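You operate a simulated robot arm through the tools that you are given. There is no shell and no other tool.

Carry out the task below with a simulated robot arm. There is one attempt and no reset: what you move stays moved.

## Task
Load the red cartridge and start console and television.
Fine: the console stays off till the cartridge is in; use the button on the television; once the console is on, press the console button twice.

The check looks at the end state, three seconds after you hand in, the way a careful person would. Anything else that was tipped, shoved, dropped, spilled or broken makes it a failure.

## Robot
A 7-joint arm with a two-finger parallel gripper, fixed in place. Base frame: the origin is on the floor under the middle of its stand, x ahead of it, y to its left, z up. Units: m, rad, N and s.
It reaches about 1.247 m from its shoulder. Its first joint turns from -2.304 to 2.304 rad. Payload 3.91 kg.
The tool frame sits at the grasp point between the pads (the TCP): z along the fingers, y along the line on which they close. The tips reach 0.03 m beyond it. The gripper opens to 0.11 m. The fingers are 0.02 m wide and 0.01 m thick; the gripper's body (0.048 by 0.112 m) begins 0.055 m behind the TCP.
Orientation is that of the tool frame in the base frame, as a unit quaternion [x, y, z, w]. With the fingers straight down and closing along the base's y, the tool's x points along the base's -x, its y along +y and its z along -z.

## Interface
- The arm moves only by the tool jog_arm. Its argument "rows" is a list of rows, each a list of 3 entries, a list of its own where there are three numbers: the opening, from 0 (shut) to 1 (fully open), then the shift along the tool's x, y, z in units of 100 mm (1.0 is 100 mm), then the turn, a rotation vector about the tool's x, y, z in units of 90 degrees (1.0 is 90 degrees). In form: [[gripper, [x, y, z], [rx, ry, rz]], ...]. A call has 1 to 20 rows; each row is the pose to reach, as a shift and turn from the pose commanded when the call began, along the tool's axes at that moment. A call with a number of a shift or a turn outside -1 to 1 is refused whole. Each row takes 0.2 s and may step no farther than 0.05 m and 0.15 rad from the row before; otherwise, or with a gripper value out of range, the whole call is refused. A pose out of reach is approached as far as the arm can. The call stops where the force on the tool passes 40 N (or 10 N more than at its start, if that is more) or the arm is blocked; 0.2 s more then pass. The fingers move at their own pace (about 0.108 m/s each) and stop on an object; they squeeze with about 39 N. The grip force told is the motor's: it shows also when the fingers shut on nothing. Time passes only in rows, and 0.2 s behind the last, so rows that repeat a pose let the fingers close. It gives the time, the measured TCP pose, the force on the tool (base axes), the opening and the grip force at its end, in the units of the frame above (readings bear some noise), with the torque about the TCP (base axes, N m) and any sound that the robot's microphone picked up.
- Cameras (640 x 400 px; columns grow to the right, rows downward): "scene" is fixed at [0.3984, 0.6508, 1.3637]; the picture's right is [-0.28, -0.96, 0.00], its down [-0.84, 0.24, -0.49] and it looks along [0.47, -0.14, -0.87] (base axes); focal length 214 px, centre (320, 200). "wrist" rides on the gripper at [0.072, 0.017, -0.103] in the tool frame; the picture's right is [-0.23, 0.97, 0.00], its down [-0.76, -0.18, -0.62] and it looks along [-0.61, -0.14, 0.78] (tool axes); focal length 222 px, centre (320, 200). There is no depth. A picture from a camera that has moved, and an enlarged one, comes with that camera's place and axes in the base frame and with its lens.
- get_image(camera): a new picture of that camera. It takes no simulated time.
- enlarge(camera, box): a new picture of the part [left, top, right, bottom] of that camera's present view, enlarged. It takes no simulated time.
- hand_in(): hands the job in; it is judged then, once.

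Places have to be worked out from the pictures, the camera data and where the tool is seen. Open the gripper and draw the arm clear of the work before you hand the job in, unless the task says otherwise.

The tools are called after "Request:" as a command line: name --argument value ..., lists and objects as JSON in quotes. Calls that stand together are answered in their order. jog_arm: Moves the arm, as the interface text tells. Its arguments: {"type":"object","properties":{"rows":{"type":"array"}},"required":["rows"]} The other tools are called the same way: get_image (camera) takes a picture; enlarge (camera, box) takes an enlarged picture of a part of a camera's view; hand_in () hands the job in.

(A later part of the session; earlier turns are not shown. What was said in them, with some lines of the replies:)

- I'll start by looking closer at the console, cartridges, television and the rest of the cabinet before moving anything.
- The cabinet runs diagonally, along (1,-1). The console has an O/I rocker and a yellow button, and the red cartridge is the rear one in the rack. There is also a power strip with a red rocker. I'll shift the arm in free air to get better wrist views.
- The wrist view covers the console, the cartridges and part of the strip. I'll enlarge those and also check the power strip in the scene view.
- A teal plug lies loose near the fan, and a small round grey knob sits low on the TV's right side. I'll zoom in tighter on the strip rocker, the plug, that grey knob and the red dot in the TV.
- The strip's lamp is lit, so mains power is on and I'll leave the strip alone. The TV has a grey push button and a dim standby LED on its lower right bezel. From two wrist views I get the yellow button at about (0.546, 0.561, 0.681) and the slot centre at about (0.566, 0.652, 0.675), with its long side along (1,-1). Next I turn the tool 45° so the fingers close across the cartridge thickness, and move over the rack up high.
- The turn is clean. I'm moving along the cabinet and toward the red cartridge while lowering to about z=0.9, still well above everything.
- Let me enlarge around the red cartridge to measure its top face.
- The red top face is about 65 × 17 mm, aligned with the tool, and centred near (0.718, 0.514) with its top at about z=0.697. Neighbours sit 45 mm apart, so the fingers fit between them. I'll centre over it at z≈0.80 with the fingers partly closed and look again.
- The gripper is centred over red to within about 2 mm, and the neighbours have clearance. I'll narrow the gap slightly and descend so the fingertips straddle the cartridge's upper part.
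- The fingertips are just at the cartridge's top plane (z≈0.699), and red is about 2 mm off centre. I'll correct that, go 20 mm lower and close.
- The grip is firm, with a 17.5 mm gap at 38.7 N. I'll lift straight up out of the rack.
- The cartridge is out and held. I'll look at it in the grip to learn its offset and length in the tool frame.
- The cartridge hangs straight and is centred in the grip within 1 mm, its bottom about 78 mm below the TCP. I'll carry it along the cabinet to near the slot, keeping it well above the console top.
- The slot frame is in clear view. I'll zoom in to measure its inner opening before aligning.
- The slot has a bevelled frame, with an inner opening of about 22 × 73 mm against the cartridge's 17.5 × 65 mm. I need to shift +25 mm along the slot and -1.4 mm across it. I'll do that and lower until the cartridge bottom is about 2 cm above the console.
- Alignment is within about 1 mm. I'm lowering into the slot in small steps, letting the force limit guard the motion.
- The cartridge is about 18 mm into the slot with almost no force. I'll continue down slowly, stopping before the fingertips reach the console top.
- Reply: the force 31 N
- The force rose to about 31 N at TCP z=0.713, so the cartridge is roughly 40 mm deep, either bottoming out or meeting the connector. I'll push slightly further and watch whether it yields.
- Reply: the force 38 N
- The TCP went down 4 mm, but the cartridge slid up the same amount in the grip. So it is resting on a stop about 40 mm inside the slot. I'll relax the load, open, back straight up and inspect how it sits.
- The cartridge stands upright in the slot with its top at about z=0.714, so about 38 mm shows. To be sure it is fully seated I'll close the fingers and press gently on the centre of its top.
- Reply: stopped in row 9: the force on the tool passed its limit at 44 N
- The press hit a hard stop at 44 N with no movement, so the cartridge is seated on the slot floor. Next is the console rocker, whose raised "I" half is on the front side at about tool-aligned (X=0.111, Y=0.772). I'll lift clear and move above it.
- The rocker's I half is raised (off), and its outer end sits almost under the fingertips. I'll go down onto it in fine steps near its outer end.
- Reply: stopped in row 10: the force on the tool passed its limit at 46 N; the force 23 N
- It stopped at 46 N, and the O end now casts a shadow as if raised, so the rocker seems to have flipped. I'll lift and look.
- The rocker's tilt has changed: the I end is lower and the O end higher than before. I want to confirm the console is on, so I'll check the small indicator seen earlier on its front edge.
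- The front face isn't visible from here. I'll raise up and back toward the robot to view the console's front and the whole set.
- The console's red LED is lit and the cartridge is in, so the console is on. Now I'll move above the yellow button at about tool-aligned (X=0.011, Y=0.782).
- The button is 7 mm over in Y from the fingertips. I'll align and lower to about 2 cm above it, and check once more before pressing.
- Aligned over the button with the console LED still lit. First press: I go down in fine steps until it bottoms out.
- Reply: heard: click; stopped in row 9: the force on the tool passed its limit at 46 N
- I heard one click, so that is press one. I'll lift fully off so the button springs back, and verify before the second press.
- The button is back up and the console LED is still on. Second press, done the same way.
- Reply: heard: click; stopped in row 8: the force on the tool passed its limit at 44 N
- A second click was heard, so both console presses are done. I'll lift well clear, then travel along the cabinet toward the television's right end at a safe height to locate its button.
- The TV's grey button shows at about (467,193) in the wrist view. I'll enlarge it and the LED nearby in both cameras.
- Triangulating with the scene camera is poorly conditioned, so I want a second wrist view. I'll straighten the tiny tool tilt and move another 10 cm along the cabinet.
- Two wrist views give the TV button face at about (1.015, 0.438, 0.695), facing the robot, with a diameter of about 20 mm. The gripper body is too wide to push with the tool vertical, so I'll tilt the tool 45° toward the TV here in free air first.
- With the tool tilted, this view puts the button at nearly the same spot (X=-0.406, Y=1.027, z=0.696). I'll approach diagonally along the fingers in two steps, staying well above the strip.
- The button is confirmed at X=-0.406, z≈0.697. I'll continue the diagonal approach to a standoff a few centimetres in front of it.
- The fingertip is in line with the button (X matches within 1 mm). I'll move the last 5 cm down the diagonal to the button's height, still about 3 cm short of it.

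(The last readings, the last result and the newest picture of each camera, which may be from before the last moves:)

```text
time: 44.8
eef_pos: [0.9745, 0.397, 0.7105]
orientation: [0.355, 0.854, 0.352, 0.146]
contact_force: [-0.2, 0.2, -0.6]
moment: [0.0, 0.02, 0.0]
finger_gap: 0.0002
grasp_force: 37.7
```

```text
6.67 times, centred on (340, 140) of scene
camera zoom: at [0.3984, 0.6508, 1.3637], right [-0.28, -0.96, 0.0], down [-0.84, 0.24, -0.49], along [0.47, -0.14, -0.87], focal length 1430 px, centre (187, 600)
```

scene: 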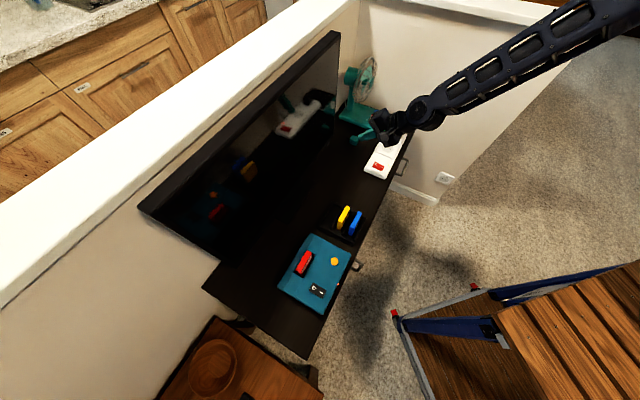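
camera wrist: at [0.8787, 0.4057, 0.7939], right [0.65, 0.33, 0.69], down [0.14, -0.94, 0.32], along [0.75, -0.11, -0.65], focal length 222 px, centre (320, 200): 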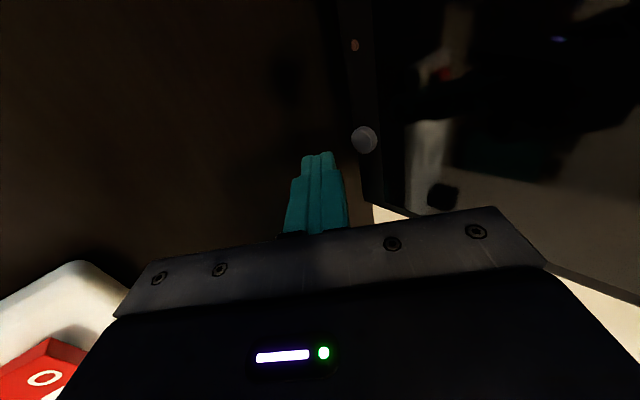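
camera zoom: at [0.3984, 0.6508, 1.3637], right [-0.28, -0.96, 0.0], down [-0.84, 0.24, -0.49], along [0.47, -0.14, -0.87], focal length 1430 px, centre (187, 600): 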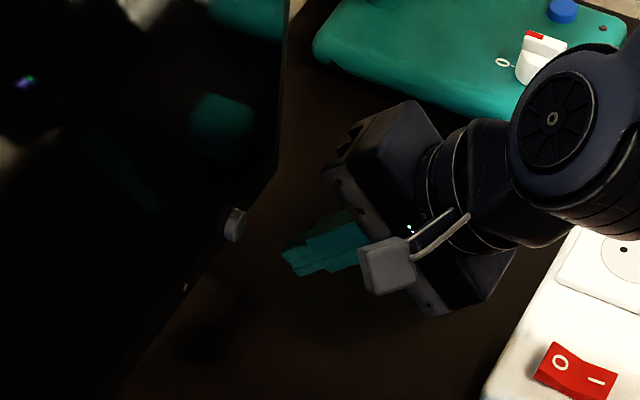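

All aligned: the fingertip edge is at z≈0.697 and the button centre at 0.695. To avoid shoving the TV I'll push horizontally in small increments and stop at the click.

Request:
jog_arm --rows '[[0, [0, 0.085, 0.085], [0, 0, 0]], [0, [0, 0.141, 0.141], [0, 0, 0]], [0, [0, 0.17, 0.17], [0, 0, 0]], [0, [0, 0.184, 0.184], [0, 0, 0]], [0, [0, 0.198, 0.198], [0, 0, 0]], [0, [0, 0.212, 0.212], [0, 0, 0]]]'

Request:
enlarge --camera "wrist" --box '[290, 90, 400, 180]'

Request:
enlarge --camera "scene" --box '[300, 110, 380, 170]'

```text
time: 46.2
eef_pos: [0.9942, 0.4188, 0.7101]
orientation: [0.354, 0.853, 0.354, 0.146]
contact_force: [0.0, 0.5, -0.2]
moment: [0.0, 0.0, -0.03]
finger_gap: 0.0
grasp_force: 37.6
```

```text
4.44 times, centred on (345, 135) of wrist
camera zoom: at [0.9004, 0.4266, 0.7941], right [0.65, 0.33, 0.69], down [0.14, -0.94, 0.32], along [0.75, -0.11, -0.65], focal length 987 px, centre (209, 489)
```

zoom: 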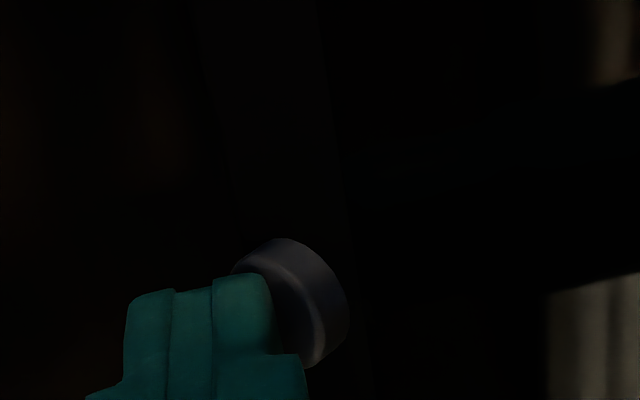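

```text
6.67 times, centred on (340, 140) of scene
camera zoom: at [0.3984, 0.6508, 1.3637], right [-0.28, -0.96, 0.0], down [-0.84, 0.24, -0.49], along [0.47, -0.14, -0.87], focal length 1430 px, centre (187, 600)
```

zoom: 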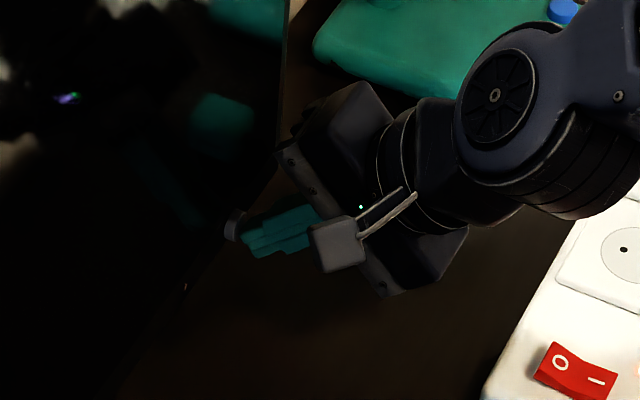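

No contact yet; the tip is right at the button face. I'm continuing in 1 mm steps.

Request:
jog_arm --rows '[[0, [0, 0.007, 0.007], [0, 0, 0]], [0, [0, 0.014, 0.014], [0, 0, 0]], [0, [0, 0.021, 0.021], [0, 0, 0]], [0, [0, 0.028, 0.028], [0, 0, 0]]]'

```text
time: 47.2
eef_pos: [0.9981, 0.4217, 0.7099]
orientation: [0.355, 0.854, 0.352, 0.146]
contact_force: [-1.1, -1.0, -0.1]
moment: [0.0, -0.01, 0.0]
finger_gap: 0.0
grasp_force: 37.0
heard: click
```

A click was heard at only about 1.5 N, so the TV button has been pressed. I'll back straight off and check whether the TV came on.

Request:
jog_arm --rows '[[0, [0, -0.1, -0.1], [0, 0, 0]], [0, [0, -0.3, -0.3], [0, 0, 0]], [0, [0, -0.3, -0.6], [0, 0, 0]], [0, [0, -0.3, -0.9], [0, 0, 0]], [0, [0, -0.3, -0.9], [0, 0, 0]]]'

Request:
get_image --camera "scene"

Request:
get_image --camera "wrist"

Request:
enlarge --camera "scene" --box '[130, 20, 350, 270]'

```text
time: 48.4
eef_pos: [0.9343, 0.3612, 0.753]
orientation: [0.354, 0.854, 0.353, 0.146]
contact_force: [0.3, 0.4, -0.1]
moment: [0.02, 0.02, 0.0]
finger_gap: 0.0
grasp_force: 38.1
```

```text
taken
```

scene: 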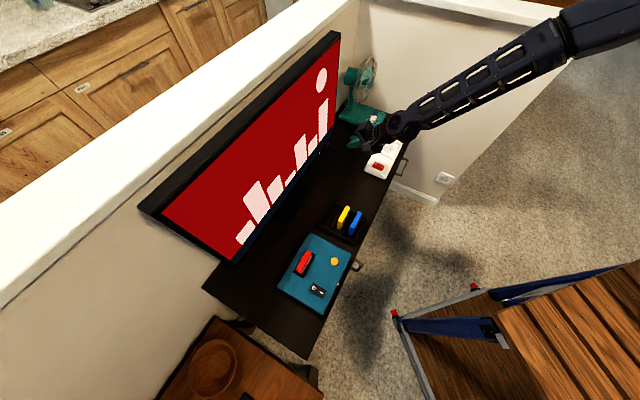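

```text
taken
camera wrist: at [0.8403, 0.3708, 0.8373], right [0.65, 0.33, 0.69], down [0.14, -0.94, 0.32], along [0.75, -0.11, -0.65], focal length 222 px, centre (320, 200)
```

wrist: 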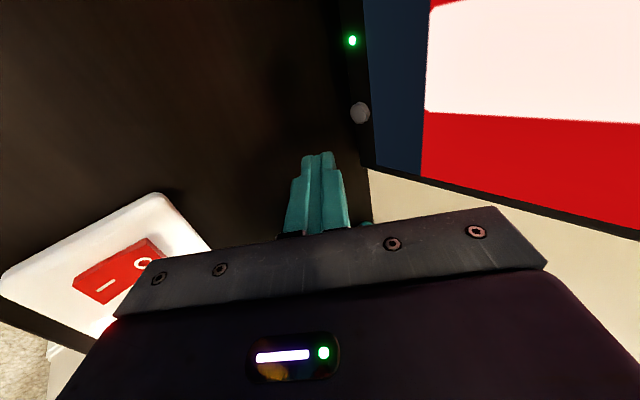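

```text
1.60 times, centred on (240, 145) of scene
camera zoom: at [0.3984, 0.6508, 1.3637], right [-0.28, -0.96, 0.0], down [-0.84, 0.24, -0.49], along [0.47, -0.14, -0.87], focal length 343 px, centre (448, 288)
```

zoom: 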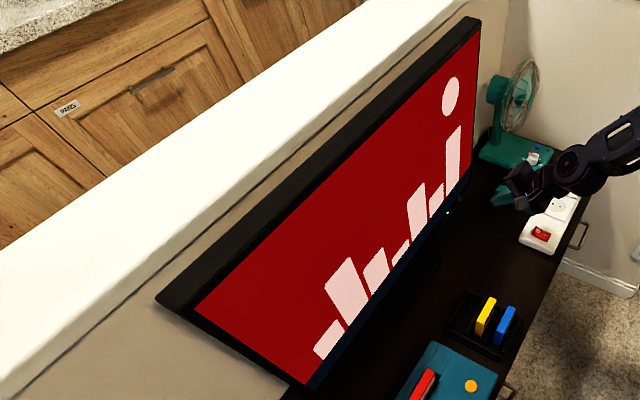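

The TV is on with a green LED and is showing the red game's picture. Now I withdraw the arm diagonally up and away, then open the gripper.

Request:
jog_arm --rows '[[0, [0, 0, -0.3], [0, 0, 0]], [0, [0, 0, -0.7], [0, 0, 0]], [0, [0, 0, -1.0], [0, 0, 0]], [0, [0, 0, -1.0], [0, 0, 0]]]'

Request:
jog_arm --rows '[[0, [0.2, 0, -0.3], [0, 0, 0]], [0, [0.4, 0, -0.6], [0, 0, 0]], [0, [0.6, 0, -0.9], [0, 0, 0]], [0, [0.8, 0, -1.0], [0, 0, 0]], [0, [0.8, 0, -1.0], [0, 0, 0]]]'

Request:
jog_arm --rows '[[0.2, [0, 0, 0], [0.0833, 0, 0]], [0.4, [0, 0, 0], [0.1667, 0, 0]], [0.6, [0, 0, 0], [0.25, 0, 0]], [0.8, [0, 0, 0], [0.3333, 0, 0]], [1, [0, 0, 0], [0.4167, 0, 0]], [1, [0, 0, 0], [0.5, 0, 0]], [1, [0, 0, 0], [0.5, 0, 0]]]'

Request:
get_image --camera "scene"

```text
time: 49.4
eef_pos: [0.8852, 0.3106, 0.8257]
orientation: [0.354, 0.853, 0.353, 0.146]
contact_force: [-0.8, -0.3, 0.4]
moment: [0.0, 0.04, 0.02]
finger_gap: 0.0
grasp_force: 37.7
```

```text
time: 50.6
eef_pos: [0.7822, 0.3175, 0.8954]
orientation: [0.354, 0.853, 0.354, 0.147]
contact_force: [-0.7, 0.5, 0.7]
moment: [0.0, -0.02, 0.01]
finger_gap: 0.0
grasp_force: 37.1
```

```text
time: 52.2
eef_pos: [0.7803, 0.3185, 0.8949]
orientation: [0.384, 0.923, -0.001, 0.0]
contact_force: [0.5, 0.5, -0.2]
moment: [0.0, 0.01, 0.01]
finger_gap: 0.1102
grasp_force: 0.0
```

```text
taken
```

scene: 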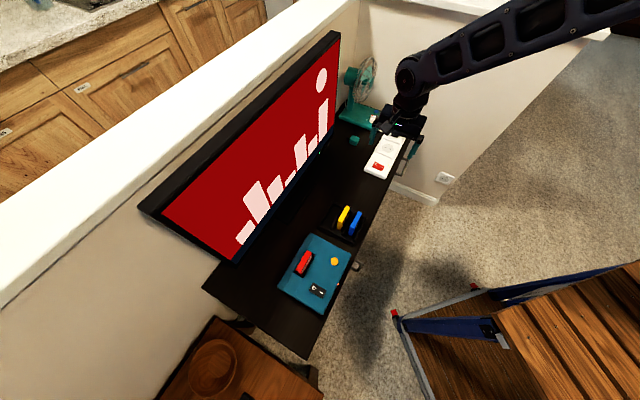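

The gripper is open and upright. I'll draw it back off the cabinet and up, and then do a final inspection.

Request:
jog_arm --rows '[[1, [0, -0.2, -0.3], [0, 0, 0]], [1, [0, -0.5, -0.6], [0, 0, 0]], [1, [0, -0.8, -0.9], [0, 0, 0]], [1, [0, -1.0, -1.0], [0, 0, 0]], [1, [0, -1.0, -1.0], [0, 0, 0]]]'

Request:
jog_arm --rows '[[1, [0, -0.4, 0], [0, 0, 0]], [1, [0, -0.8, 0], [0, 0, 0]], [1, [0, -1.0, 0], [0, 0, 0]], [1, [0, -1.0, 0], [0, 0, 0]]]'

Request:
get_image --camera "scene"

Request:
enlarge --camera "scene" --box '[260, 180, 380, 330]'

Request:
enlarge --camera "scene" --box '[320, 50, 440, 200]'

```text
time: 53.4
eef_pos: [0.7094, 0.25, 0.9956]
orientation: [0.383, 0.924, -0.001, 0.0]
contact_force: [0.4, -0.4, -0.5]
moment: [-0.01, 0.02, 0.0]
finger_gap: 0.11
grasp_force: 0.1
```

```text
time: 54.4
eef_pos: [0.6385, 0.1765, 0.993]
orientation: [0.383, 0.924, -0.001, 0.0]
contact_force: [0.6, 0.0, -0.8]
moment: [0.0, -0.01, -0.05]
finger_gap: 0.1099
grasp_force: 0.0
```

```text
taken
```

scene: 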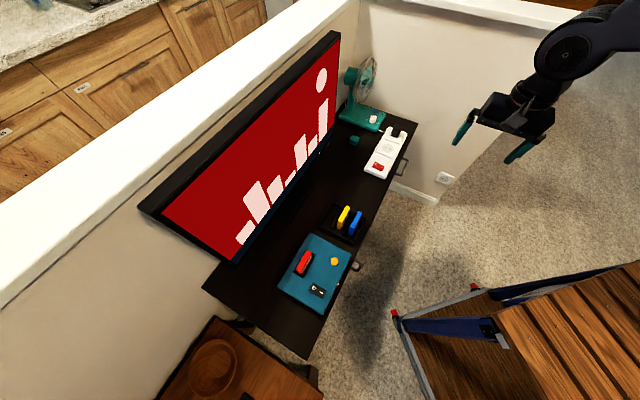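

```text
2.67 times, centred on (320, 255) of scene
camera zoom: at [0.3984, 0.6508, 1.3637], right [-0.28, -0.96, 0.0], down [-0.84, 0.24, -0.49], along [0.47, -0.14, -0.87], focal length 572 px, centre (320, 53)
```

zoom: 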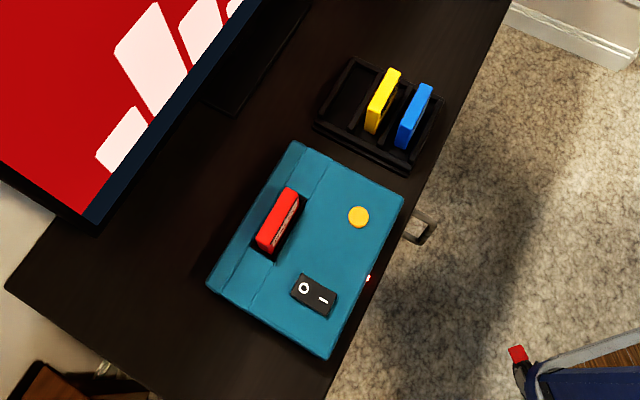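

```text
2.67 times, centred on (380, 125) of scene
camera zoom: at [0.3984, 0.6508, 1.3637], right [-0.28, -0.96, 0.0], down [-0.84, 0.24, -0.49], along [0.47, -0.14, -0.87], focal length 572 px, centre (160, 400)
```

zoom: 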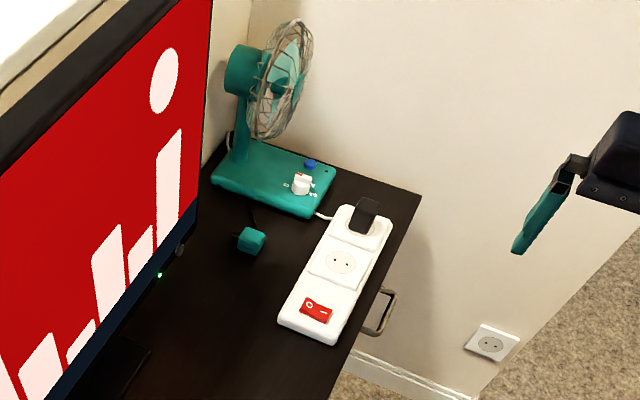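

Everything matches the goal: the red cartridge is seated and the console is on with its LED lit. Its button was pressed twice, with a click each time. The TV is on, and nothing else on the cabinet has moved compared with the first pictures. The arm is clear and the gripper is open, so I'm handing in.

Request:
hand_in

```text
The job is handed in.
```

The red cartridge is loaded, the console and television are both on, and I've handed the job in.

- **Cartridge:** it rests on the slot floor. I pressed on its top afterwards and it did not move. The console stayed off until it was in.
- **Console:** I switched it on at its rocker and its red LED lit. I then pressed the yellow button twice and heard a click each time.
- **Television:** I used the grey button on its frame. It clicked, its LED turned green, and the screen now shows a red game picture.

The last pictures show nothing else on the cabinet moved. I left the power strip, fan and loose plug alone. The arm is drawn back with the gripper open.
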